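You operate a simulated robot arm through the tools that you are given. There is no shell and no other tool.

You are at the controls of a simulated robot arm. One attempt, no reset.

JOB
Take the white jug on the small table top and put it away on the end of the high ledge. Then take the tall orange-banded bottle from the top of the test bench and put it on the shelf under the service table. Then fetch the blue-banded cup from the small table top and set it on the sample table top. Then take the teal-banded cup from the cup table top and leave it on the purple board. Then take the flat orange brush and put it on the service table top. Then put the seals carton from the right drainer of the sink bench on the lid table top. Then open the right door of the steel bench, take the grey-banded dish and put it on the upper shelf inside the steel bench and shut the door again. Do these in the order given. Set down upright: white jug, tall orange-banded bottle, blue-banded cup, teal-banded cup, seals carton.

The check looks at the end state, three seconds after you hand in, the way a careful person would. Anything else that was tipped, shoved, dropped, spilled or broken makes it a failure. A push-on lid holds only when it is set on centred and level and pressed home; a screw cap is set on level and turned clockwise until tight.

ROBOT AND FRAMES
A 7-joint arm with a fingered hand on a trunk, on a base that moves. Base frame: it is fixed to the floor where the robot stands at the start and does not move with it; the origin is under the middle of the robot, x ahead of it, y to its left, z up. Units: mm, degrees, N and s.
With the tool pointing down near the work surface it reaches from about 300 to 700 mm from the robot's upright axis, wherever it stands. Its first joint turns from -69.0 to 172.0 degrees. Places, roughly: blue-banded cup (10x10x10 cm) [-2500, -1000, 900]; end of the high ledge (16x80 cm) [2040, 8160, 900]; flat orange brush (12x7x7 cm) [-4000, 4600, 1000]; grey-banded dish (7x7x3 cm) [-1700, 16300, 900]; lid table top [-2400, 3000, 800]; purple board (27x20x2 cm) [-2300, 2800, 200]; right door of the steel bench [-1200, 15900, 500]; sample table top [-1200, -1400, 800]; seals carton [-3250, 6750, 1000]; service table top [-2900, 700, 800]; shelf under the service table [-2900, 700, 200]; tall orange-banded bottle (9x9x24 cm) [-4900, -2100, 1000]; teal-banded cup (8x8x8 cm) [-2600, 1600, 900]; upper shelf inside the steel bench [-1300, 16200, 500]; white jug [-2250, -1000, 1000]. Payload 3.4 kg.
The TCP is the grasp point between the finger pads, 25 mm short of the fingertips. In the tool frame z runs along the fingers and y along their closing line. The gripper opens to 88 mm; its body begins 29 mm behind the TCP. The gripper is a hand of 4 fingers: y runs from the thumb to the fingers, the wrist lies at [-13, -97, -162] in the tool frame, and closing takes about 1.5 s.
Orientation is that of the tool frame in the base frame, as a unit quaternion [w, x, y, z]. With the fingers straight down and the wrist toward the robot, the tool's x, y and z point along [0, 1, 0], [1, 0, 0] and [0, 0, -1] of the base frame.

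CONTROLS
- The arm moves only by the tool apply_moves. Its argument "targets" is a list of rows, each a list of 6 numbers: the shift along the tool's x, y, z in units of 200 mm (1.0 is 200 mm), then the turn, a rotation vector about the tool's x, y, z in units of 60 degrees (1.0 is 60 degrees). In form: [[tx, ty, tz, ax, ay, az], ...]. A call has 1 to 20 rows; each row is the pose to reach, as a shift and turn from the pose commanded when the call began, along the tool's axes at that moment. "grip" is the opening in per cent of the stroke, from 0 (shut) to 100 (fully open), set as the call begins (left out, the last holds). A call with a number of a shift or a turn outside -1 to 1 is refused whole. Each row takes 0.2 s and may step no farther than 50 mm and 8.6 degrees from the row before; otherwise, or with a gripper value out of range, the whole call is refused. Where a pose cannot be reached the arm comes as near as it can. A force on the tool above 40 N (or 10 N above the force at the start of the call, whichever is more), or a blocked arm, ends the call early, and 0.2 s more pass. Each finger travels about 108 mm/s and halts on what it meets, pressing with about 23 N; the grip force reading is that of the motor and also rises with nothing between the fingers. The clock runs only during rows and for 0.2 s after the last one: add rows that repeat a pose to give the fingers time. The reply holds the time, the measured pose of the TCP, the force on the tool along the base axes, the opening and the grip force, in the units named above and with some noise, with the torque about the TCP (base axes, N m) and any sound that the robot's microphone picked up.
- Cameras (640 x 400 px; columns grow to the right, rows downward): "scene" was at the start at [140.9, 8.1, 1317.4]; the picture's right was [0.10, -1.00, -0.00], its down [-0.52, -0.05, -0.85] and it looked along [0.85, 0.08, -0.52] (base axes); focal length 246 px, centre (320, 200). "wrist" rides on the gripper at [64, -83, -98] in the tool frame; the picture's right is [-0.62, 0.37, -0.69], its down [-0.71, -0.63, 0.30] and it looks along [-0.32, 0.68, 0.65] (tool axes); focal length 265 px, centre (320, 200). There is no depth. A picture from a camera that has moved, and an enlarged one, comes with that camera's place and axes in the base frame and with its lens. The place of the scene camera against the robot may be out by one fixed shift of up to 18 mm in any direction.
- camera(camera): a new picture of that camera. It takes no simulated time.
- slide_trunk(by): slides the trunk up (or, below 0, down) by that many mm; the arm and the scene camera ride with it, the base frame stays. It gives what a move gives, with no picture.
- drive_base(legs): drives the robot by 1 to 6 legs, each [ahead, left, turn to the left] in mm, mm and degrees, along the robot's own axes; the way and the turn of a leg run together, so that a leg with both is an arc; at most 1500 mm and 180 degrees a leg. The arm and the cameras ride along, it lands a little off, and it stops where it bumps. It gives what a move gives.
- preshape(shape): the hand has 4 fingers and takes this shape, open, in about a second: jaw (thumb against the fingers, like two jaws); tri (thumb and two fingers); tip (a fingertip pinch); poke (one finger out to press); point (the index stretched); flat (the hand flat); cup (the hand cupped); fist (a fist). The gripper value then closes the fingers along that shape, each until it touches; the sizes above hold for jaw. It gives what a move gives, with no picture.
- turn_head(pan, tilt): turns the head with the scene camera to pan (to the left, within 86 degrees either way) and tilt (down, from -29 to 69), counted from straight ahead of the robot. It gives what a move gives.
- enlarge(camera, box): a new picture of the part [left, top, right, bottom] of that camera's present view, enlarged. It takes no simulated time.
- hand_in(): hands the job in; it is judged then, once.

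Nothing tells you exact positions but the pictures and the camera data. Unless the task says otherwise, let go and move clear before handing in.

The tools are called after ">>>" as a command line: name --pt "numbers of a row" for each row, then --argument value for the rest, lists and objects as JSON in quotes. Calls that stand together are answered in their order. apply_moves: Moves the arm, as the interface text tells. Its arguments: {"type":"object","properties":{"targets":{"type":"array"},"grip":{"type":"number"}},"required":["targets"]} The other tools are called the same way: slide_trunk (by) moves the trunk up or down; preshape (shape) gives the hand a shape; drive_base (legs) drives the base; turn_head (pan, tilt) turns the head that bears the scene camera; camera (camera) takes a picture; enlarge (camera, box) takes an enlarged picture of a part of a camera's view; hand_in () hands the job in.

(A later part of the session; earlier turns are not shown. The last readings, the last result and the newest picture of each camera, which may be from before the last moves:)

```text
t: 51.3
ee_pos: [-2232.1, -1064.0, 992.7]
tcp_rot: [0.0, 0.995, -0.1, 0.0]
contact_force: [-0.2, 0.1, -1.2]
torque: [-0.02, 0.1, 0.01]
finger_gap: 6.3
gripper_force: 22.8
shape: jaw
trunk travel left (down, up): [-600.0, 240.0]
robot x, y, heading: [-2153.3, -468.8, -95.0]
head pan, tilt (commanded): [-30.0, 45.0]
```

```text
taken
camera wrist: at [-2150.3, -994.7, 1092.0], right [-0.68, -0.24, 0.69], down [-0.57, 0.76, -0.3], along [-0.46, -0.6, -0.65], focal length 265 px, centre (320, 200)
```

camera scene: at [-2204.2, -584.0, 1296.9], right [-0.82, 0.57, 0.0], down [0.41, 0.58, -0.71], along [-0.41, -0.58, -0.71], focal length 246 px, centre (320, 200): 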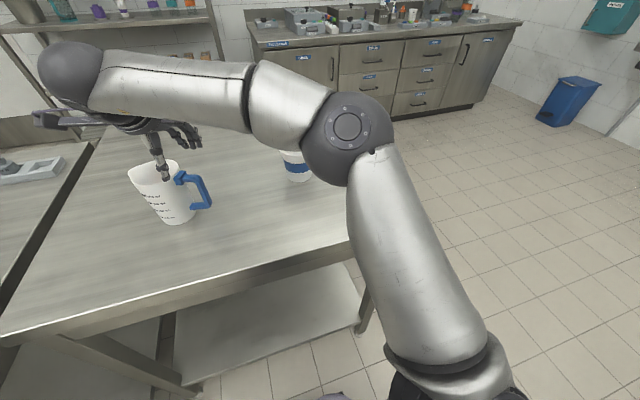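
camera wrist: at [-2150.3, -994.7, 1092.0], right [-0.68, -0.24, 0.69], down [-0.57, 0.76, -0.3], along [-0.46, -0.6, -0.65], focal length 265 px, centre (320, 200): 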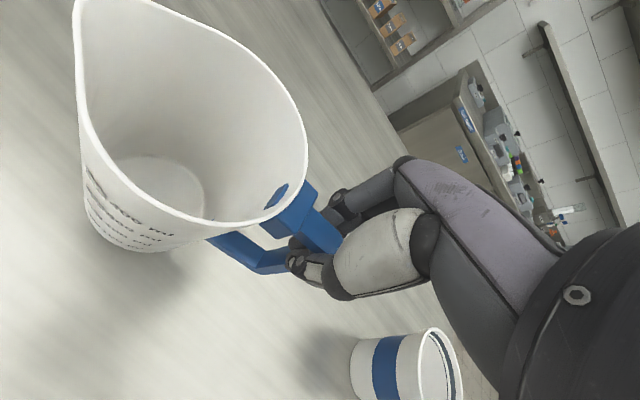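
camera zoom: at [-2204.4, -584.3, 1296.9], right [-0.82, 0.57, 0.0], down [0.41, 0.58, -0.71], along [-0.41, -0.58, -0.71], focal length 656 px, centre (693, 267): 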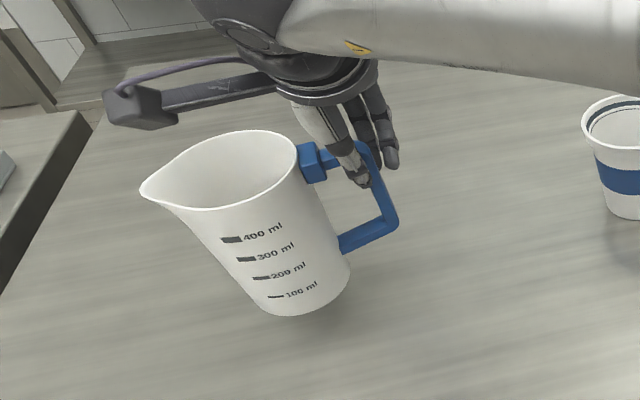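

The jug lifts level and firmly. I'll raise it, pull it in toward the robot, and back away from the table.

>>> apply_moves --pt "0 0 -0.2 0 0 0" --pt "0 0 -0.4 0 0 0" --pt "0 0 -0.6 0 0 0" --pt "0 0 -0.8 0 0 0" --pt "0 -0.2 -0.8 0 0 0" --pt "0 -0.4 -0.8 0 0 0" --pt "0 -0.6 -0.8 0 0 0" --pt "0 -0.8 -0.8 0 0 0"

>>> drive_base --legs '[[-250, 0, 0], [0, 0, 95]]'

>>> turn_head --pan 0 --tilt 25

>>> camera --camera "scene"

>>> camera --camera "wrist"

```text
t: 53.1
ee_pos: [-2198.1, -905.6, 1152.0]
tcp_rot: [0.001, 0.995, -0.101, -0.001]
contact_force: [-0.1, -0.3, -0.5]
torque: [-0.03, 0.03, 0.02]
finger_gap: 6.4
gripper_force: 23.5
shape: jaw
trunk travel left (down, up): [-600.0, 240.0]
robot x, y, heading: [-2156.5, -468.3, -95.2]
head pan, tilt (commanded): [-30.0, 45.0]
```

```text
t: 58.9
ee_pos: [-1690.6, -239.0, 1150.2]
tcp_rot: [0.0, 0.76, 0.65, 0.0]
contact_force: [-0.2, -0.6, -1.3]
torque: [-0.07, 0.03, -0.01]
finger_gap: 6.4
gripper_force: 23.6
shape: jaw
trunk travel left (down, up): [-600.0, 240.0]
robot x, y, heading: [-2130.1, -215.4, -2.3]
head pan, tilt (commanded): [-30.0, 45.0]
```

```text
t: 59.8
ee_pos: [-1690.5, -239.5, 1150.9]
tcp_rot: [-0.001, 0.76, 0.65, 0.0]
contact_force: [-0.1, -0.4, -0.9]
torque: [-0.02, 0.03, 0.02]
finger_gap: 6.6
gripper_force: 22.8
shape: jaw
trunk travel left (down, up): [-600.0, 240.0]
robot x, y, heading: [-2130.2, -217.8, -2.3]
head pan, tilt (commanded): [0.0, 25.0]
```

```text
taken
camera scene: at [-1988.9, -223.9, 1327.4], right [-0.04, -1.0, 0.0], down [-0.42, 0.02, -0.91], along [0.91, -0.04, -0.42], focal length 246 px, centre (320, 200)
```

scene: 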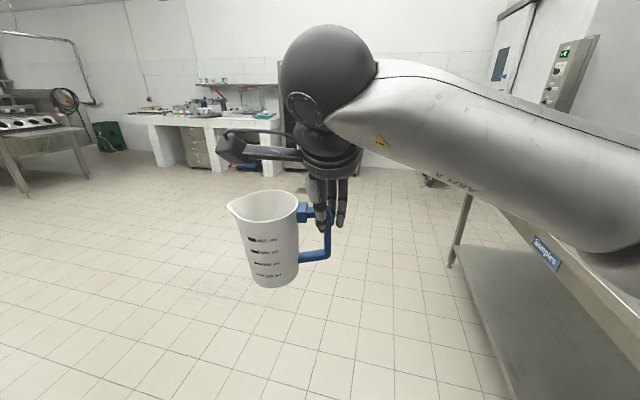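

```text
taken
camera wrist: at [-1763.1, -163.3, 1250.1], right [0.27, -0.67, 0.69], down [-0.73, -0.61, -0.3], along [0.62, -0.43, -0.65], focal length 265 px, centre (320, 200)
```

wrist: 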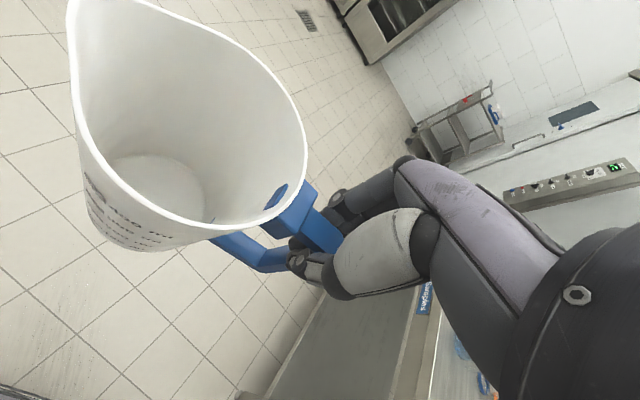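

The jug hangs level and the way to +x is open. I'll drive to near the start spot and turn to face +y.

>>> drive_base --legs '[[1400, 60, 0], [900, 240, 0], [0, 0, 92]]'

>>> turn_head --pan 0 --tilt 12

>>> camera --camera "scene"

>>> turn_head --pan 30 --tilt 15

>>> camera --camera "scene"

```text
t: 75.3
ee_pos: [169.4, 427.9, 1150.7]
tcp_rot: [0.0, 0.037, 0.999, 0.0]
contact_force: [0.4, 0.3, -0.5]
torque: [0.04, -0.02, 0.02]
finger_gap: 6.1
gripper_force: 23.2
shape: jaw
trunk travel left (down, up): [-600.0, 240.0]
robot x, y, heading: [185.0, -14.1, 92.2]
head pan, tilt (commanded): [0.0, 25.0]
```

```text
t: 76.0
ee_pos: [170.8, 426.7, 1149.7]
tcp_rot: [0.0, 0.038, 0.999, 0.0]
contact_force: [-0.2, -0.2, -1.1]
torque: [0.02, -0.03, -0.01]
finger_gap: 6.3
gripper_force: 22.9
shape: jaw
trunk travel left (down, up): [-600.0, 240.0]
robot x, y, heading: [180.7, -15.1, 92.1]
head pan, tilt (commanded): [0.0, 12.0]
```

```text
taken
camera scene: at [178.9, 128.6, 1348.5], right [1.0, 0.04, 0.0], down [0.01, -0.21, -0.98], along [-0.04, 0.98, -0.21], focal length 246 px, centre (320, 200)
```

scene: 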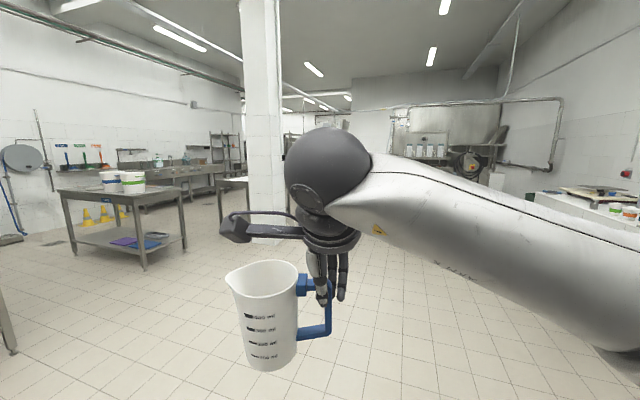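

```text
t: 77.0
ee_pos: [170.5, 427.2, 1150.1]
tcp_rot: [0.0, 0.037, 0.999, 0.0]
contact_force: [0.4, -0.4, -1.2]
torque: [0.0, -0.05, -0.02]
finger_gap: 6.1
gripper_force: 23.2
shape: jaw
trunk travel left (down, up): [-600.0, 240.0]
robot x, y, heading: [179.6, -18.9, 92.3]
head pan, tilt (commanded): [30.0, 15.0]
```

```text
taken
camera scene: at [132.8, 114.5, 1343.7], right [0.85, 0.53, 0.0], down [0.14, -0.22, -0.97], along [-0.52, 0.82, -0.26], focal length 246 px, centre (320, 200)
```

scene: 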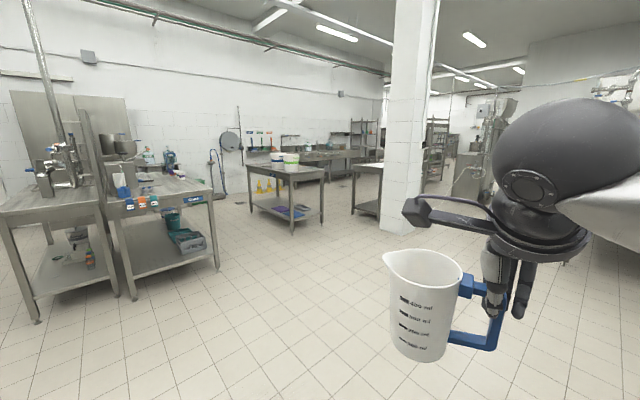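

The aisle along +y at x≈250 between pillar and the stainless bench is free. I'll drive up it and look again.

>>> drive_base --legs '[[1450, -90, 0], [1450, -90, 0], [1300, -80, 0]]'

>>> turn_head --pan 0 --tilt 12

>>> camera --camera "scene"

>>> turn_head --pan -45 --tilt 15

>>> camera --camera "scene"

>>> turn_head --pan 45 --tilt 15

>>> camera --camera "scene"

```text
t: 97.3
ee_pos: [468.0, 4668.0, 1150.0]
tcp_rot: [0.0, 0.066, 0.998, 0.0]
contact_force: [1.2, 0.3, -1.0]
torque: [-0.03, -0.05, 0.0]
finger_gap: 6.2
gripper_force: 22.9
shape: jaw
trunk travel left (down, up): [-600.0, 240.0]
robot x, y, heading: [456.2, 4226.5, 89.2]
head pan, tilt (commanded): [30.0, 15.0]
```

```text
t: 98.3
ee_pos: [468.2, 4666.2, 1150.3]
tcp_rot: [0.0, 0.065, 0.998, 0.0]
contact_force: [0.0, -0.1, -0.8]
torque: [0.02, -0.05, 0.03]
finger_gap: 6.3
gripper_force: 22.5
shape: jaw
trunk travel left (down, up): [-600.0, 240.0]
robot x, y, heading: [456.1, 4221.7, 89.0]
head pan, tilt (commanded): [0.0, 12.0]
```

```text
taken
camera scene: at [459.9, 4368.1, 1348.6], right [1.0, -0.02, 0.0], down [0.0, -0.21, -0.98], along [0.01, 0.98, -0.21], focal length 246 px, centre (320, 200)
```

scene: 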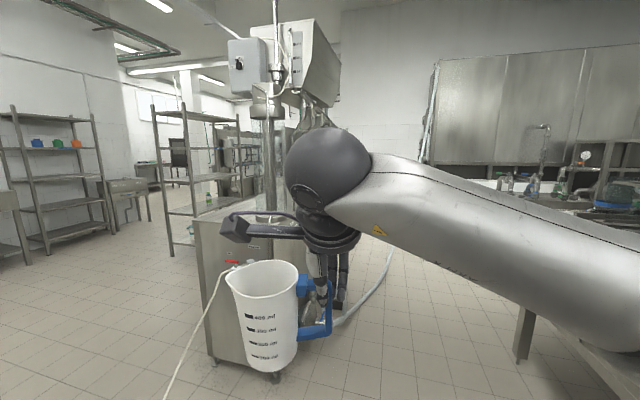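

```text
t: 99.4
ee_pos: [467.7, 4667.8, 1150.5]
tcp_rot: [0.0, 0.065, 0.998, 0.0]
contact_force: [0.4, -1.2, -1.0]
torque: [-0.04, -0.04, 0.01]
finger_gap: 6.4
gripper_force: 22.8
shape: jaw
trunk travel left (down, up): [-600.0, 240.0]
robot x, y, heading: [457.6, 4221.5, 89.0]
head pan, tilt (commanded): [-45.0, 15.0]
```

```text
taken
camera scene: at [525.5, 4339.9, 1343.7], right [0.7, -0.72, 0.0], down [-0.19, -0.18, -0.97], along [0.69, 0.67, -0.26], focal length 246 px, centre (320, 200)
```

scene: 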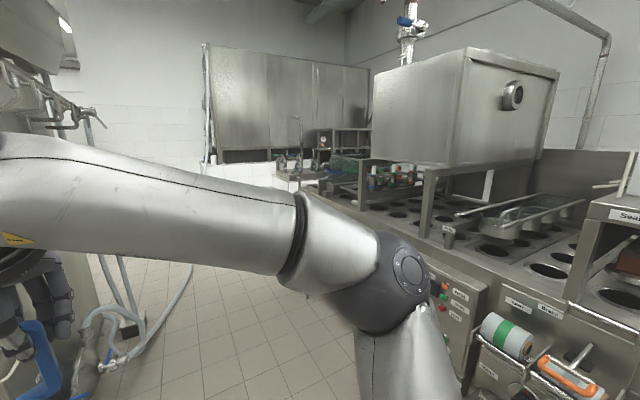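

```text
t: 101.1
ee_pos: [467.9, 4666.8, 1150.9]
tcp_rot: [0.0, 0.066, 0.998, 0.0]
contact_force: [0.7, 0.1, -1.4]
torque: [0.02, -0.03, 0.01]
finger_gap: 5.9
gripper_force: 23.3
shape: jaw
trunk travel left (down, up): [-600.0, 240.0]
robot x, y, heading: [454.5, 4228.7, 89.3]
head pan, tilt (commanded): [45.0, 15.0]
```

```text
taken
camera scene: at [393.6, 4342.0, 1343.7], right [0.72, 0.7, 0.0], down [0.18, -0.19, -0.97], along [-0.67, 0.69, -0.26], focal length 246 px, centre (320, 200)
```

scene: 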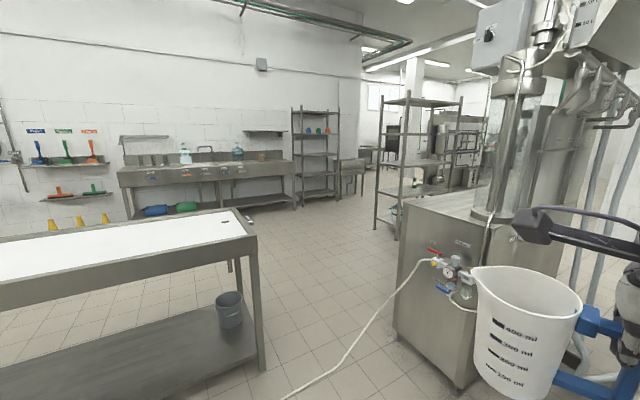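

The machine stands ahead at x≈0–250, y≈5600; the ledge should be to the right beyond it. I'll move forward on the right-hand side and look.

>>> drive_base --legs '[[700, -200, 0]]'

>>> turn_head --pan -40 --tilt 10

>>> camera --camera "scene"

>>> turn_head --pan -12 --tilt 35

>>> camera --camera "scene"

>>> camera --camera "wrist"

```text
t: 105.1
ee_pos: [686.5, 5367.0, 1151.2]
tcp_rot: [-0.001, 0.071, 0.997, 0.0]
contact_force: [0.0, -0.1, -1.1]
torque: [0.04, -0.04, -0.02]
finger_gap: 6.2
gripper_force: 23.1
shape: jaw
trunk travel left (down, up): [-600.0, 240.0]
robot x, y, heading: [670.2, 4926.4, 88.6]
head pan, tilt (commanded): [45.0, 15.0]
```

```text
t: 106.7
ee_pos: [688.6, 5367.7, 1150.4]
tcp_rot: [-0.001, 0.072, 0.997, 0.0]
contact_force: [0.1, 0.5, -0.6]
torque: [-0.01, -0.05, -0.03]
finger_gap: 6.0
gripper_force: 23.6
shape: jaw
trunk travel left (down, up): [-600.0, 240.0]
robot x, y, heading: [672.6, 4926.2, 88.3]
head pan, tilt (commanded): [-40.0, 10.0]
```

```text
taken
camera scene: at [734.7, 5045.6, 1351.8], right [0.75, -0.66, 0.0], down [-0.12, -0.13, -0.98], along [0.65, 0.74, -0.17], focal length 246 px, centre (320, 200)
```

scene: 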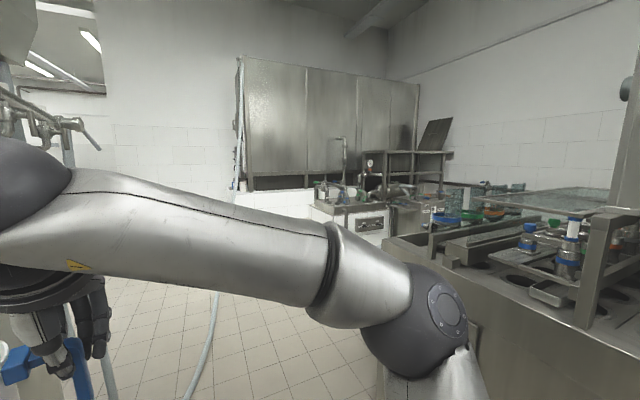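

```text
t: 107.6
ee_pos: [688.4, 5367.9, 1151.0]
tcp_rot: [0.0, 0.071, 0.997, 0.0]
contact_force: [-0.3, 0.0, -0.6]
torque: [0.04, -0.07, 0.0]
finger_gap: 6.1
gripper_force: 22.6
shape: jaw
trunk travel left (down, up): [-600.0, 240.0]
robot x, y, heading: [669.7, 4930.3, 88.2]
head pan, tilt (commanded): [-12.0, 35.0]
```

```text
taken
camera scene: at [693.9, 5061.6, 1311.8], right [0.97, -0.24, 0.0], down [-0.14, -0.56, -0.82], along [0.19, 0.8, -0.57], focal length 246 px, centre (320, 200)
```

scene: 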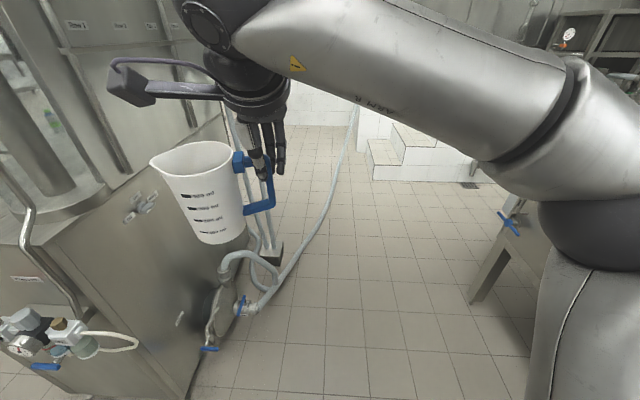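

```text
taken
camera wrist: at [612.5, 5294.4, 1250.2], right [0.67, 0.28, 0.69], down [0.62, -0.73, -0.3], along [0.42, 0.63, -0.65], focal length 265 px, centre (320, 200)
```

wrist: 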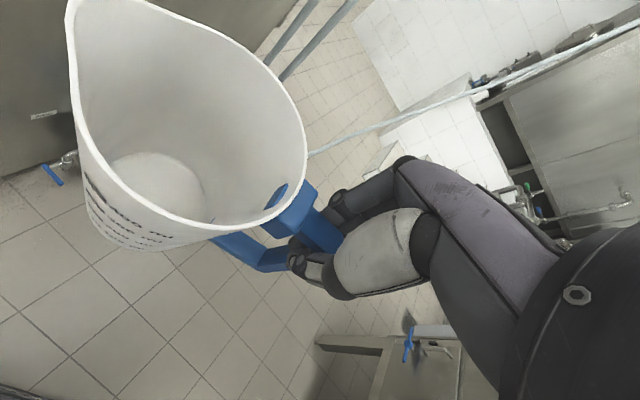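

There's a wide aisle to the right of the machine, and a white tiled platform with steps and a hood ahead where the ledge must be. I'll move forward keeping right of the hose and look at the ledge.

>>> drive_base --legs '[[500, -500, 0], [950, -200, 0]]'

>>> turn_head --pan -25 --tilt 25

>>> camera --camera "scene"

>>> turn_head --pan 25 --tilt 25

>>> camera --camera "scene"

>>> camera --camera "wrist"

```text
t: 116.0
ee_pos: [1387.9, 6789.5, 1152.0]
tcp_rot: [0.001, 0.056, 0.998, 0.0]
contact_force: [0.0, 0.6, -1.3]
torque: [-0.01, -0.06, -0.02]
finger_gap: 6.3
gripper_force: 22.9
shape: jaw
trunk travel left (down, up): [-600.0, 240.0]
robot x, y, heading: [1383.1, 6345.6, 90.1]
head pan, tilt (commanded): [-12.0, 35.0]
```

```text
t: 116.8
ee_pos: [1388.2, 6788.7, 1151.1]
tcp_rot: [0.0, 0.055, 0.998, 0.0]
contact_force: [0.1, 0.0, -1.0]
torque: [0.0, -0.04, 0.0]
finger_gap: 6.0
gripper_force: 23.1
shape: jaw
trunk travel left (down, up): [-600.0, 240.0]
robot x, y, heading: [1382.4, 6346.3, 90.3]
head pan, tilt (commanded): [-25.0, 25.0]
```

```text
taken
camera scene: at [1424.8, 6481.3, 1327.4], right [0.91, -0.42, 0.0], down [-0.18, -0.38, -0.91], along [0.38, 0.82, -0.42], focal length 246 px, centre (320, 200)
```

scene: 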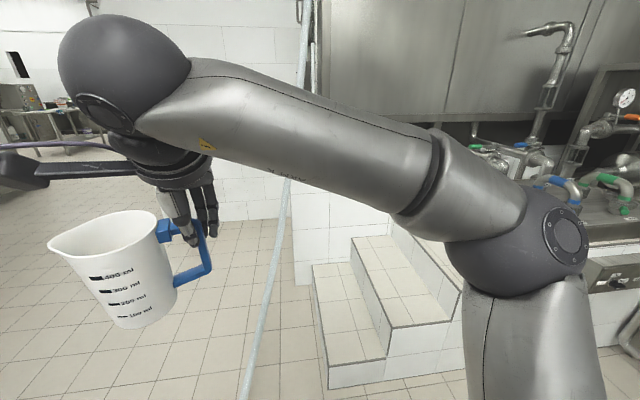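

```text
t: 118.0
ee_pos: [1388.3, 6790.2, 1151.1]
tcp_rot: [-0.001, 0.054, 0.999, 0.0]
contact_force: [0.2, -0.9, -0.5]
torque: [-0.01, -0.03, -0.01]
finger_gap: 6.3
gripper_force: 23.0
shape: jaw
trunk travel left (down, up): [-600.0, 240.0]
robot x, y, heading: [1383.8, 6350.3, 90.3]
head pan, tilt (commanded): [25.0, 25.0]
```

```text
taken
camera scene: at [1347.1, 6481.0, 1327.5], right [0.9, 0.43, 0.0], down [0.18, -0.38, -0.91], along [-0.39, 0.82, -0.42], focal length 246 px, centre (320, 200)
```

scene: 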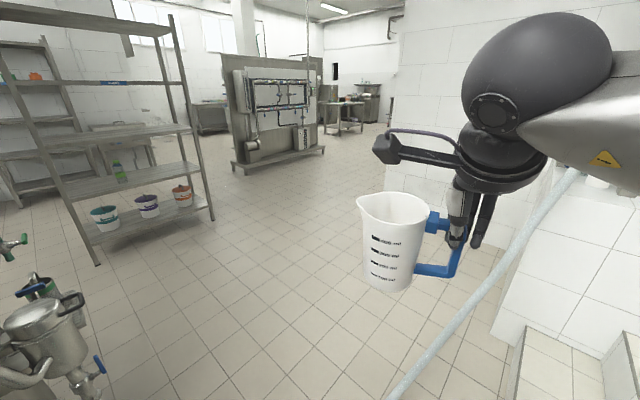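

```text
taken
camera wrist: at [1315.4, 6713.8, 1250.2], right [0.66, 0.3, 0.69], down [0.64, -0.7, -0.3], along [0.4, 0.64, -0.65], focal length 265 px, centre (320, 200)
```

wrist: 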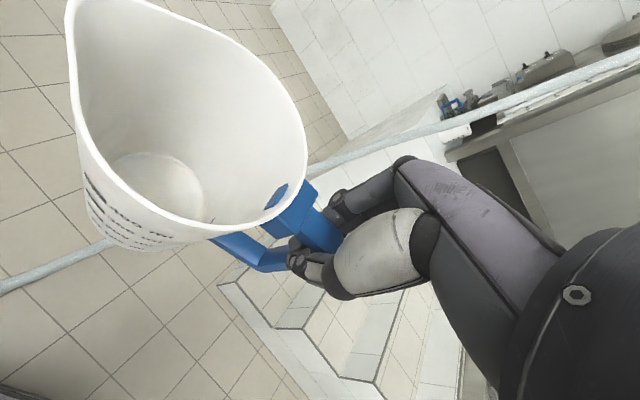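

The hose hangs between the hood's left edge and the floor, ahead-left of me; the ledge should be the tiled pedestal top near the hood's left end. I'll look at different head angles.

>>> turn_head --pan -5 --tilt 10

>>> camera --camera "scene"

>>> enlarge --camera "wrist" --box '[280, 0, 640, 225]'

```text
t: 118.9
ee_pos: [1387.9, 6788.7, 1149.7]
tcp_rot: [0.0, 0.054, 0.999, 0.001]
contact_force: [-0.8, 0.3, -0.3]
torque: [0.01, -0.04, 0.0]
finger_gap: 6.2
gripper_force: 23.0
shape: jaw
trunk travel left (down, up): [-600.0, 240.0]
robot x, y, heading: [1386.9, 6345.0, 90.4]
head pan, tilt (commanded): [-5.0, 10.0]
```

```text
taken
camera scene: at [1393.9, 6490.3, 1351.8], right [1.0, -0.08, 0.0], down [-0.01, -0.17, -0.98], along [0.08, 0.98, -0.17], focal length 246 px, centre (320, 200)
```

scene: 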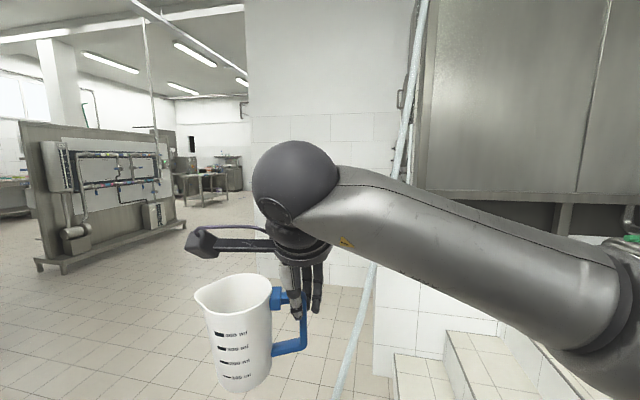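

```text
1.78 times, centred on (460, 112) of wrist
camera zoom: at [1315.4, 6713.8, 1250.2], right [0.66, 0.3, 0.69], down [0.64, -0.7, -0.3], along [0.4, 0.64, -0.65], focal length 472 px, centre (71, 356)
```

zoom: 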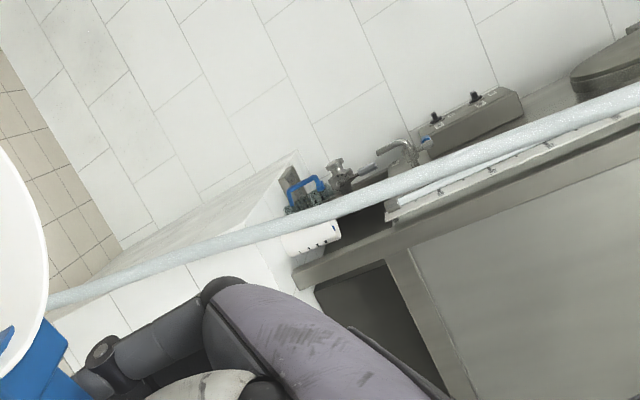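

I conclude the ledge end is the strip on top of the tiled pedestal left of the hood (about [2040, 8160], z≈900), best reached from its left side. I'll cross the floor hose forward-left slowly and see whether the base gets past.

>>> drive_base --legs '[[450, 500, 0]]'

>>> turn_head --pan -25 --tilt 30

>>> camera --camera "scene"

>>> turn_head --pan 30 --tilt 40

>>> camera --camera "scene"

```text
t: 120.4
ee_pos: [1323.0, 6845.9, 1149.9]
tcp_rot: [0.0, 0.057, 0.998, -0.001]
contact_force: [0.6, -1.1, 0.0]
torque: [0.01, -0.05, 0.02]
finger_gap: 6.2
gripper_force: 22.9
shape: jaw
trunk travel left (down, up): [-600.0, 240.0]
robot x, y, heading: [1319.9, 6403.6, 89.8]
head pan, tilt (commanded): [-5.0, 10.0]
stopped in leg 1: the robot was blocked; the commanded pose is now the measured one
```

```text
t: 121.2
ee_pos: [1322.2, 6846.7, 1149.5]
tcp_rot: [0.0, 0.056, 0.998, 0.0]
contact_force: [0.0, 0.2, -1.0]
torque: [0.02, -0.07, -0.04]
finger_gap: 6.5
gripper_force: 22.9
shape: jaw
trunk travel left (down, up): [-600.0, 240.0]
robot x, y, heading: [1315.4, 6403.6, 89.8]
head pan, tilt (commanded): [-25.0, 30.0]
```

```text
taken
camera scene: at [1358.3, 6537.2, 1319.6], right [0.91, -0.42, 0.0], down [-0.21, -0.45, -0.87], along [0.37, 0.79, -0.5], focal length 246 px, centre (320, 200)
```

scene: 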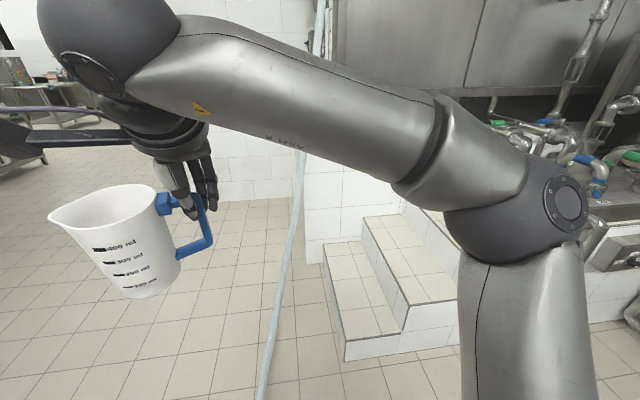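

```text
t: 122.4
ee_pos: [1323.5, 6846.5, 1150.3]
tcp_rot: [0.0, 0.057, 0.998, 0.0]
contact_force: [-1.0, 0.2, -0.9]
torque: [-0.01, -0.05, -0.03]
finger_gap: 6.3
gripper_force: 22.8
shape: jaw
trunk travel left (down, up): [-600.0, 240.0]
robot x, y, heading: [1322.5, 6405.0, 89.8]
head pan, tilt (commanded): [30.0, 40.0]
```

```text
taken
camera scene: at [1277.6, 6528.9, 1304.2], right [0.87, 0.5, 0.0], down [0.32, -0.56, -0.77], along [-0.38, 0.66, -0.64], focal length 246 px, centre (320, 200)
```

scene: 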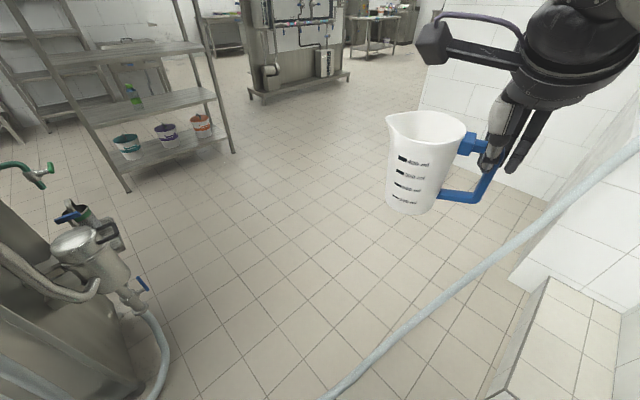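

The floor hose blocks the base, so I must go around the machine's other side. I'll retrace my way and inspect the left passage.

>>> drive_base --legs '[[-950, 150, 0], [-500, 500, 0], [-250, 250, 0]]'

>>> turn_head --pan 60 --tilt 30

>>> camera --camera "scene"

>>> turn_head --pan 25 --tilt 30

>>> camera --camera "scene"

```text
t: 132.8
ee_pos: [424.6, 5142.2, 1150.0]
tcp_rot: [0.003, 0.064, 0.998, -0.001]
contact_force: [-0.4, -1.1, -0.6]
torque: [0.02, -0.04, -0.03]
finger_gap: 6.2
gripper_force: 22.7
shape: jaw
trunk travel left (down, up): [-600.0, 240.0]
robot x, y, heading: [412.2, 4703.0, 89.1]
head pan, tilt (commanded): [30.0, 40.0]
```

```text
t: 133.8
ee_pos: [425.4, 5143.3, 1150.5]
tcp_rot: [0.001, 0.065, 0.998, -0.001]
contact_force: [-0.1, 0.0, -0.9]
torque: [-0.01, -0.03, -0.01]
finger_gap: 6.2
gripper_force: 23.2
shape: jaw
trunk travel left (down, up): [-600.0, 240.0]
robot x, y, heading: [413.5, 4698.4, 88.9]
head pan, tilt (commanded): [60.0, 30.0]
```

```text
taken
camera scene: at [338.5, 4797.3, 1319.5], right [0.51, 0.86, 0.0], down [0.43, -0.26, -0.87], along [-0.74, 0.44, -0.5], focal length 246 px, centre (320, 200)
```

scene: 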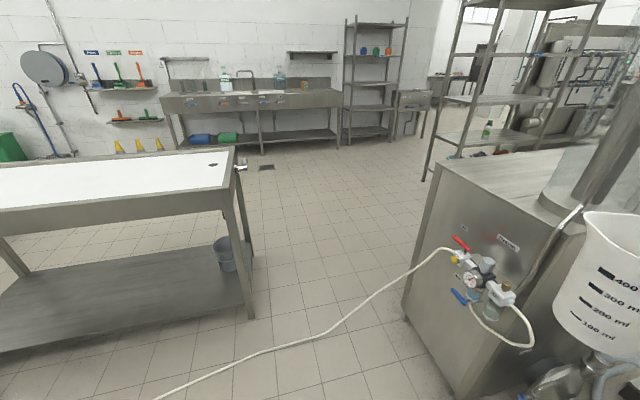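

```text
t: 134.8
ee_pos: [423.7, 5142.5, 1149.5]
tcp_rot: [0.0, 0.064, 0.998, -0.001]
contact_force: [0.8, 0.2, -0.7]
torque: [-0.01, -0.04, -0.01]
finger_gap: 5.9
gripper_force: 23.1
shape: jaw
trunk travel left (down, up): [-600.0, 240.0]
robot x, y, heading: [414.2, 4702.1, 89.2]
head pan, tilt (commanded): [25.0, 30.0]
```

```text
taken
camera scene: at [379.0, 4833.4, 1319.5], right [0.91, 0.41, 0.0], down [0.2, -0.46, -0.87], along [-0.35, 0.79, -0.5], focal length 246 px, centre (320, 200)
```

scene: 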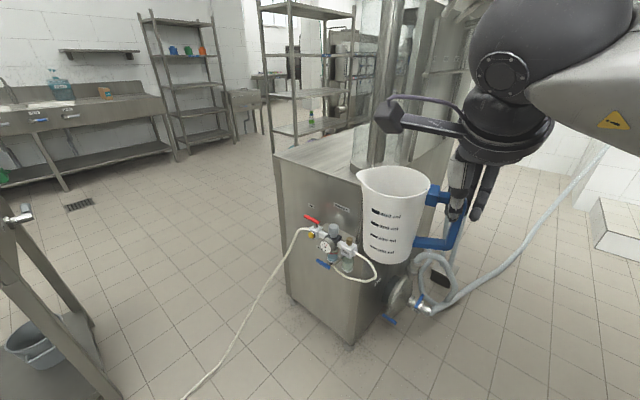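

A thin cord runs from the machine front to the pillar; it may be low enough to drive over. I'll face the gap between the white table's corner and the machine and try to pass through gently.

>>> drive_base --legs '[[0, 0, 58], [312, -74, 0]]'

>>> turn_head --pan 0 --tilt 35

>>> camera --camera "scene"

```text
t: 139.5
ee_pos: [-177.8, 5178.0, 1149.4]
tcp_rot: [0.001, -0.427, 0.904, 0.0]
contact_force: [0.0, 0.0, -1.1]
torque: [-0.01, -0.01, -0.02]
finger_gap: 6.2
gripper_force: 23.3
shape: jaw
trunk travel left (down, up): [-600.0, 240.0]
robot x, y, heading: [191.6, 4934.3, 146.9]
head pan, tilt (commanded): [25.0, 30.0]
```

```text
t: 140.4
ee_pos: [-178.3, 5177.8, 1150.6]
tcp_rot: [0.002, -0.427, 0.904, 0.001]
contact_force: [-0.1, -0.1, -1.1]
torque: [0.02, 0.0, 0.01]
finger_gap: 6.2
gripper_force: 23.3
shape: jaw
trunk travel left (down, up): [-600.0, 240.0]
robot x, y, heading: [190.1, 4934.6, 147.2]
head pan, tilt (commanded): [0.0, 35.0]
```

```text
taken
camera scene: at [75.9, 5008.6, 1311.7], right [0.54, 0.84, 0.0], down [0.48, -0.31, -0.82], along [-0.69, 0.44, -0.57], focal length 246 px, centre (320, 200)
```

scene: 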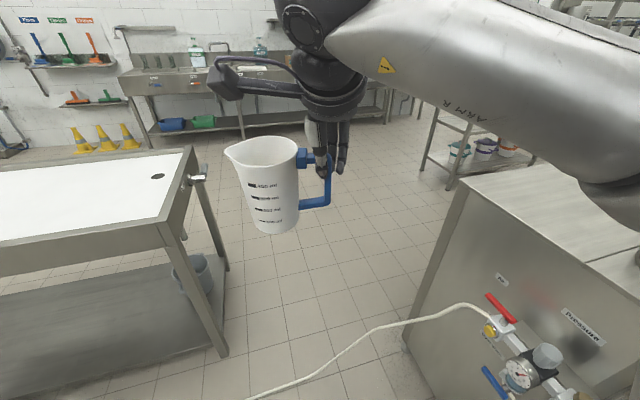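

The cord hangs above the floor near the machine, so this gap isn't safe. I'll go back and around the left side of the pillar, between the lid table and the white table.

>>> drive_base --legs '[[0, 0, 33], [0, 1100, 0], [40, 1080, 0], [1200, 0, 0]]'

>>> turn_head --pan -40 --tilt 25

>>> camera --camera "scene"

>>> turn_head --pan 0 --tilt 25

>>> camera --camera "scene"

>>> turn_head --pan 45 --tilt 25

>>> camera --camera "scene"

```text
t: 158.3
ee_pos: [-1500.8, 2759.6, 1149.8]
tcp_rot: [0.001, -0.674, 0.739, 0.0]
contact_force: [-0.4, 0.2, -0.1]
torque: [0.03, 0.02, -0.02]
finger_gap: 6.2
gripper_force: 23.0
shape: jaw
trunk travel left (down, up): [-600.0, 240.0]
robot x, y, heading: [-1058.5, 2765.9, -179.1]
head pan, tilt (commanded): [0.0, 35.0]
```

```text
t: 159.4
ee_pos: [-1499.7, 2760.3, 1150.8]
tcp_rot: [0.002, -0.674, 0.739, 0.001]
contact_force: [0.1, 0.0, -1.1]
torque: [0.07, 0.02, 0.0]
finger_gap: 5.8
gripper_force: 22.8
shape: jaw
trunk travel left (down, up): [-600.0, 240.0]
robot x, y, heading: [-1055.0, 2768.0, -178.8]
head pan, tilt (commanded): [-40.0, 25.0]
```

```text
taken
camera scene: at [-1178.9, 2821.7, 1327.4], right [0.63, 0.78, 0.0], down [0.33, -0.26, -0.91], along [-0.71, 0.57, -0.42], focal length 246 px, centre (320, 200)
```

scene: 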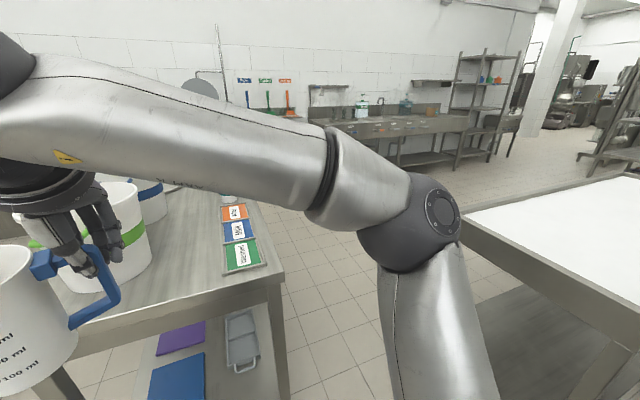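

```text
t: 160.5
ee_pos: [-1499.5, 2760.9, 1149.1]
tcp_rot: [0.002, -0.674, 0.739, 0.001]
contact_force: [0.5, 0.1, -1.6]
torque: [0.09, 0.03, 0.03]
finger_gap: 6.4
gripper_force: 23.4
shape: jaw
trunk travel left (down, up): [-600.0, 240.0]
robot x, y, heading: [-1057.6, 2762.7, -178.8]
head pan, tilt (commanded): [0.0, 25.0]
```

```text
taken
camera scene: at [-1199.1, 2762.2, 1327.5], right [-0.02, 1.0, 0.0], down [0.42, 0.01, -0.91], along [-0.91, -0.02, -0.42], focal length 246 px, centre (320, 200)
```

scene: 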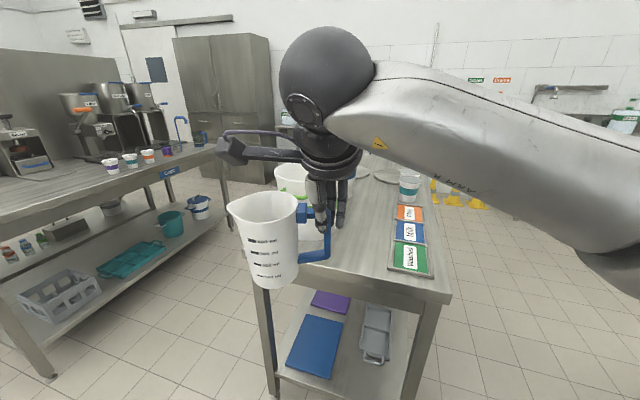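

```text
t: 161.6
ee_pos: [-1500.2, 2760.5, 1150.7]
tcp_rot: [0.003, -0.675, 0.738, 0.001]
contact_force: [0.4, -0.5, -1.0]
torque: [0.06, 0.01, 0.0]
finger_gap: 6.1
gripper_force: 22.6
shape: jaw
trunk travel left (down, up): [-600.0, 240.0]
robot x, y, heading: [-1056.5, 2765.1, -179.0]
head pan, tilt (commanded): [45.0, 25.0]
```

```text
taken
camera scene: at [-1170.8, 2697.6, 1327.5], right [-0.72, 0.69, 0.0], down [0.29, 0.3, -0.91], along [-0.63, -0.65, -0.42], focal length 246 px, centre (320, 200)
```

scene: 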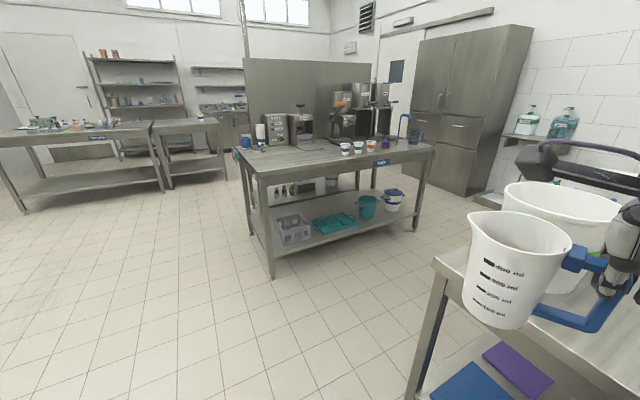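

The lid table's end is at x≈−1700 and the gap to the white table is only about 0.7 m, so I'll take the wider corridor between the cup table and the lid table, then up along the left side.

>>> drive_base --legs '[[90, 965, 0], [0, 0, -16], [1200, 0, 0]]'

>>> turn_head --pan 0 --tilt 25

>>> camera --camera "scene"

>>> turn_head --pan -50 --tilt 25

>>> camera --camera "scene"

>>> turn_head --pan 50 --tilt 25

>>> camera --camera "scene"

```text
t: 173.3
ee_pos: [-2722.7, 2251.9, 1148.8]
tcp_rot: [0.002, -0.559, 0.829, -0.001]
contact_force: [-0.7, 0.6, -1.5]
torque: [0.05, 0.01, -0.01]
finger_gap: 6.3
gripper_force: 23.2
shape: jaw
trunk travel left (down, up): [-600.0, 240.0]
robot x, y, heading: [-2298.8, 2128.2, 164.4]
head pan, tilt (commanded): [45.0, 25.0]
```

```text
t: 174.4
ee_pos: [-2721.6, 2253.0, 1149.2]
tcp_rot: [0.001, -0.559, 0.829, 0.0]
contact_force: [-0.2, -0.2, -0.3]
torque: [0.06, -0.03, 0.0]
finger_gap: 6.0
gripper_force: 23.4
shape: jaw
trunk travel left (down, up): [-600.0, 240.0]
robot x, y, heading: [-2298.1, 2133.8, 164.5]
head pan, tilt (commanded): [0.0, 25.0]
```

```text
taken
camera scene: at [-2433.9, 2167.4, 1327.5], right [0.27, 0.96, 0.0], down [0.41, -0.11, -0.91], along [-0.87, 0.24, -0.42], focal length 246 px, centre (320, 200)
```

scene: 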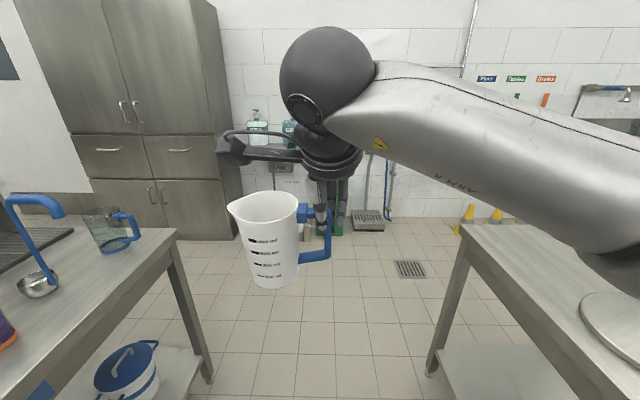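

```text
t: 175.6
ee_pos: [-2722.1, 2252.9, 1150.2]
tcp_rot: [0.002, -0.559, 0.829, 0.0]
contact_force: [1.0, -1.1, -0.4]
torque: [0.02, -0.04, 0.03]
finger_gap: 6.1
gripper_force: 22.8
shape: jaw
trunk travel left (down, up): [-600.0, 240.0]
robot x, y, heading: [-2298.7, 2124.6, 164.5]
head pan, tilt (commanded): [-50.0, 25.0]
```

```text
taken
camera scene: at [-2383.3, 2226.6, 1327.5], right [0.91, 0.41, 0.0], down [0.17, -0.38, -0.91], along [-0.37, 0.83, -0.42], focal length 246 px, centre (320, 200)
```

scene: 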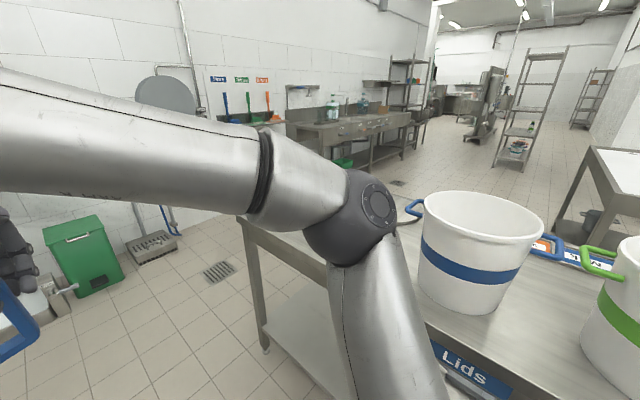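

```text
t: 177.4
ee_pos: [-2721.6, 2252.6, 1149.8]
tcp_rot: [0.002, -0.558, 0.83, 0.001]
contact_force: [0.0, 0.7, -1.0]
torque: [0.05, -0.03, 0.02]
finger_gap: 6.5
gripper_force: 23.0
shape: jaw
trunk travel left (down, up): [-600.0, 240.0]
robot x, y, heading: [-2297.0, 2131.5, 164.5]
head pan, tilt (commanded): [50.0, 25.0]
```

```text
taken
camera scene: at [-2421.2, 2090.7, 1327.5], right [-0.56, 0.83, 0.0], down [0.35, 0.24, -0.91], along [-0.75, -0.51, -0.42], focal length 246 px, centre (320, 200)
```

scene: 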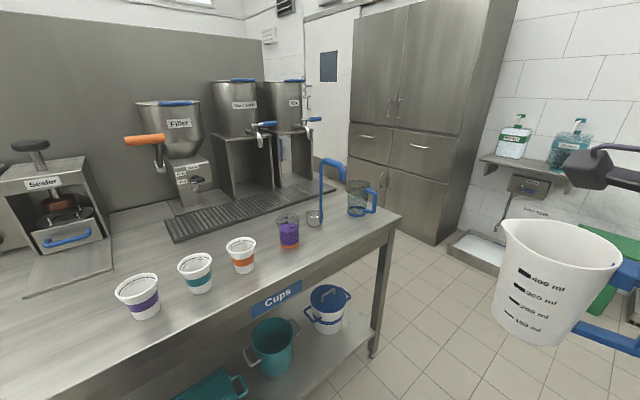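

The corridor is clear. I'll continue past the lid table's left end, then turn to run parallel to the left wall (heading ≈75°).

>>> drive_base --legs '[[1300, 0, 0], [0, 0, -89], [1000, 0, 0]]'

>>> turn_head --pan -15 --tilt 20

>>> camera --camera "scene"

>>> turn_head --pan 45 --tilt 20

>>> camera --camera "scene"

```text
t: 192.5
ee_pos: [-3178.6, 3898.1, 1150.1]
tcp_rot: [0.002, 0.183, 0.983, -0.001]
contact_force: [-0.1, 0.0, -0.7]
torque: [-0.04, -0.01, -0.03]
finger_gap: 6.1
gripper_force: 22.6
shape: jaw
trunk travel left (down, up): [-600.0, 240.0]
robot x, y, heading: [-3293.3, 3472.8, 75.5]
head pan, tilt (commanded): [50.0, 25.0]
```

```text
t: 193.8
ee_pos: [-3178.8, 3898.0, 1150.4]
tcp_rot: [0.001, 0.183, 0.983, -0.002]
contact_force: [0.7, -0.5, 0.2]
torque: [-0.01, -0.04, -0.01]
finger_gap: 6.2
gripper_force: 23.0
shape: jaw
trunk travel left (down, up): [-600.0, 240.0]
robot x, y, heading: [-3291.3, 3473.7, 75.6]
head pan, tilt (commanded): [-15.0, 20.0]
```

```text
taken
camera scene: at [-3233.2, 3600.6, 1335.5], right [0.87, -0.49, 0.0], down [-0.17, -0.3, -0.94], along [0.46, 0.82, -0.34], focal length 246 px, centre (320, 200)
```

scene: 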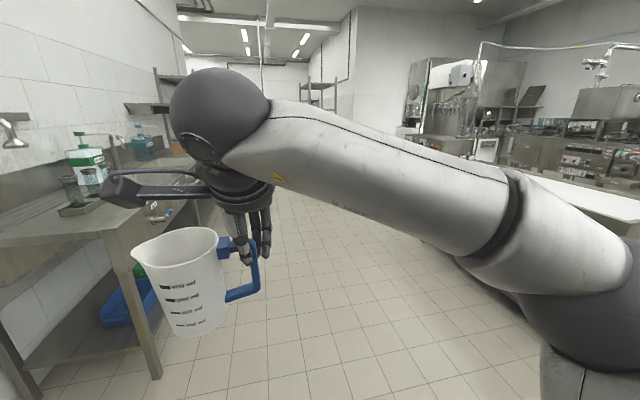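

```text
t: 195.1
ee_pos: [-3178.3, 3897.5, 1149.5]
tcp_rot: [0.001, 0.183, 0.983, 0.0]
contact_force: [0.1, 0.6, -0.7]
torque: [0.0, -0.06, 0.01]
finger_gap: 6.2
gripper_force: 22.5
shape: jaw
trunk travel left (down, up): [-600.0, 240.0]
robot x, y, heading: [-3292.6, 3472.4, 75.6]
head pan, tilt (commanded): [45.0, 20.0]
```

```text
taken
camera scene: at [-3326.2, 3600.0, 1335.6], right [0.86, 0.51, 0.0], down [0.17, -0.3, -0.94], along [-0.48, 0.81, -0.34], focal length 246 px, centre (320, 200)
```

scene: 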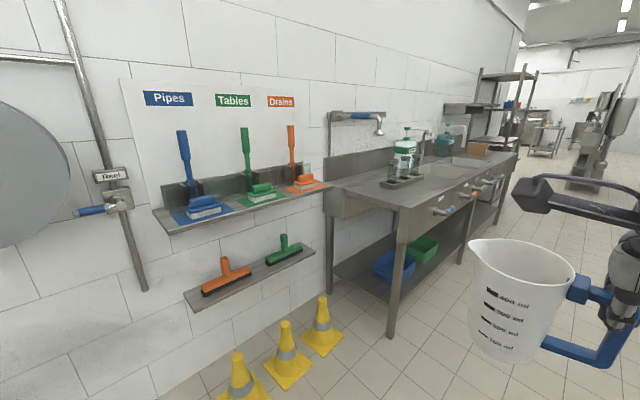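

I can see the brush shelves and sink bench on the left wall. I continue along the aisle and then turn toward the area behind the machine.

>>> drive_base --legs '[[1400, -250, 0], [1200, -500, 0], [0, 0, -45]]'

>>> turn_head --pan 0 --tilt 20

>>> camera --camera "scene"

>>> turn_head --pan 45 --tilt 20

>>> camera --camera "scene"

```text
t: 210.3
ee_pos: [-1555.0, 6022.8, 1149.6]
tcp_rot: [0.0, 0.532, 0.847, -0.002]
contact_force: [0.4, -0.4, -0.7]
torque: [-0.04, 0.0, 0.0]
finger_gap: 6.4
gripper_force: 23.2
shape: jaw
trunk travel left (down, up): [-600.0, 240.0]
robot x, y, heading: [-1932.0, 5789.4, 32.0]
head pan, tilt (commanded): [45.0, 20.0]
```

```text
t: 211.4
ee_pos: [-1554.9, 6022.3, 1149.0]
tcp_rot: [0.001, 0.532, 0.847, -0.001]
contact_force: [0.0, 0.0, -1.0]
torque: [-0.06, -0.02, -0.01]
finger_gap: 6.3
gripper_force: 22.9
shape: jaw
trunk travel left (down, up): [-600.0, 240.0]
robot x, y, heading: [-1926.9, 5793.7, 32.3]
head pan, tilt (commanded): [0.0, 20.0]
```

```text
taken
camera scene: at [-1808.3, 5866.4, 1335.6], right [0.53, -0.85, 0.0], down [-0.29, -0.18, -0.94], along [0.79, 0.5, -0.34], focal length 246 px, centre (320, 200)
```

scene: 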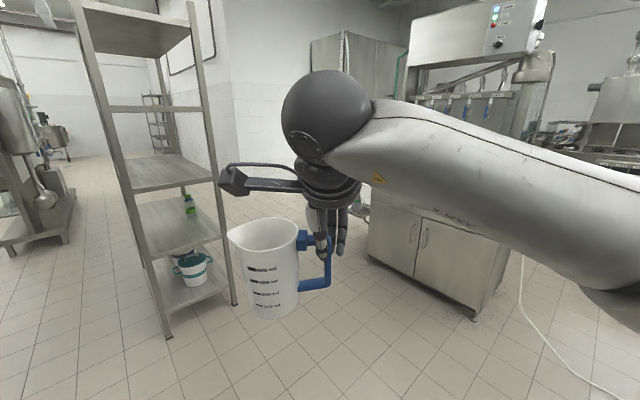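

```text
t: 212.6
ee_pos: [-1555.8, 6022.1, 1149.8]
tcp_rot: [0.0, 0.532, 0.847, -0.002]
contact_force: [-0.8, 0.0, -0.7]
torque: [-0.06, -0.02, 0.02]
finger_gap: 6.4
gripper_force: 23.1
shape: jaw
trunk travel left (down, up): [-600.0, 240.0]
robot x, y, heading: [-1928.3, 5791.5, 32.2]
head pan, tilt (commanded): [45.0, 20.0]
```

```text
taken
camera scene: at [-1866.3, 5907.4, 1335.6], right [0.98, -0.22, 0.0], down [-0.08, -0.33, -0.94], along [0.21, 0.92, -0.34], focal length 246 px, centre (320, 200)
```

scene: 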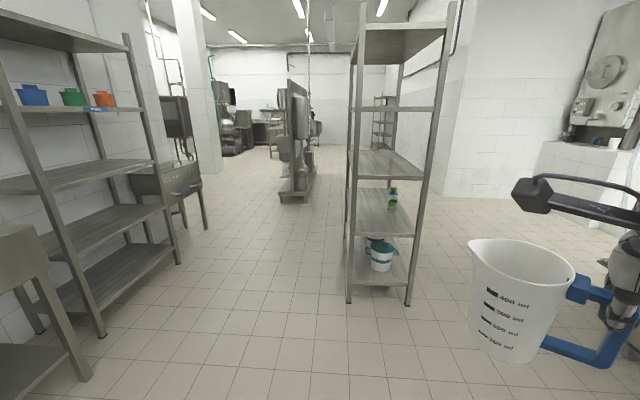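

The gap between the rack and the machine is about 1.2 m wide. I drive through it toward the ledge's left side.

>>> drive_base --legs '[[1117, -156, 0], [757, 254, 0], [838, 223, 0]]'

>>> turn_head --pan -10 --tilt 20

>>> camera --camera "scene"

>>> camera --camera "wrist"

```text
t: 226.6
ee_pos: [650.2, 7698.5, 1150.5]
tcp_rot: [0.001, 0.55, 0.835, -0.003]
contact_force: [0.9, 0.5, -0.7]
torque: [-0.08, 0.0, -0.02]
finger_gap: 6.0
gripper_force: 22.7
shape: jaw
trunk travel left (down, up): [-600.0, 240.0]
robot x, y, heading: [264.7, 7482.9, 29.6]
head pan, tilt (commanded): [45.0, 20.0]
```

```text
t: 227.8
ee_pos: [649.8, 7697.5, 1149.3]
tcp_rot: [0.001, 0.55, 0.835, -0.002]
contact_force: [-0.1, -0.2, -0.8]
torque: [-0.07, -0.03, -0.01]
finger_gap: 6.1
gripper_force: 23.3
shape: jaw
trunk travel left (down, up): [-600.0, 240.0]
robot x, y, heading: [266.6, 7479.7, 29.4]
head pan, tilt (commanded): [-10.0, 20.0]
```

```text
taken
camera scene: at [398.4, 7537.8, 1335.6], right [0.34, -0.94, 0.0], down [-0.32, -0.12, -0.94], along [0.88, 0.32, -0.34], focal length 246 px, centre (320, 200)
```

scene: 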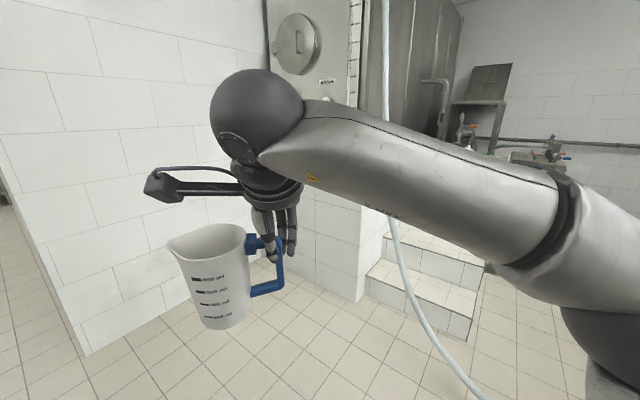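

```text
taken
camera wrist: at [549.8, 7724.4, 1249.0], right [0.58, -0.42, 0.69], down [-0.3, -0.91, -0.3], along [0.76, -0.03, -0.65], focal length 265 px, centre (320, 200)
```

wrist: 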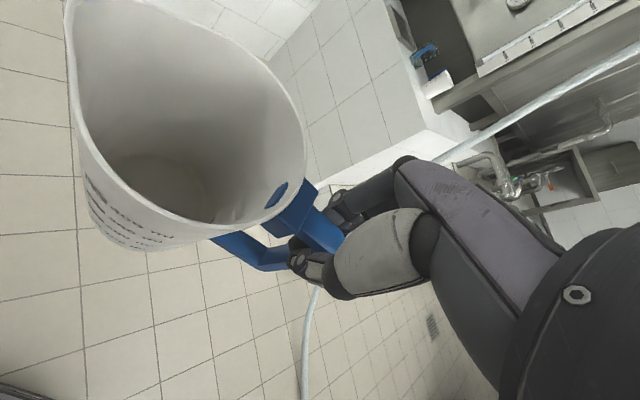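

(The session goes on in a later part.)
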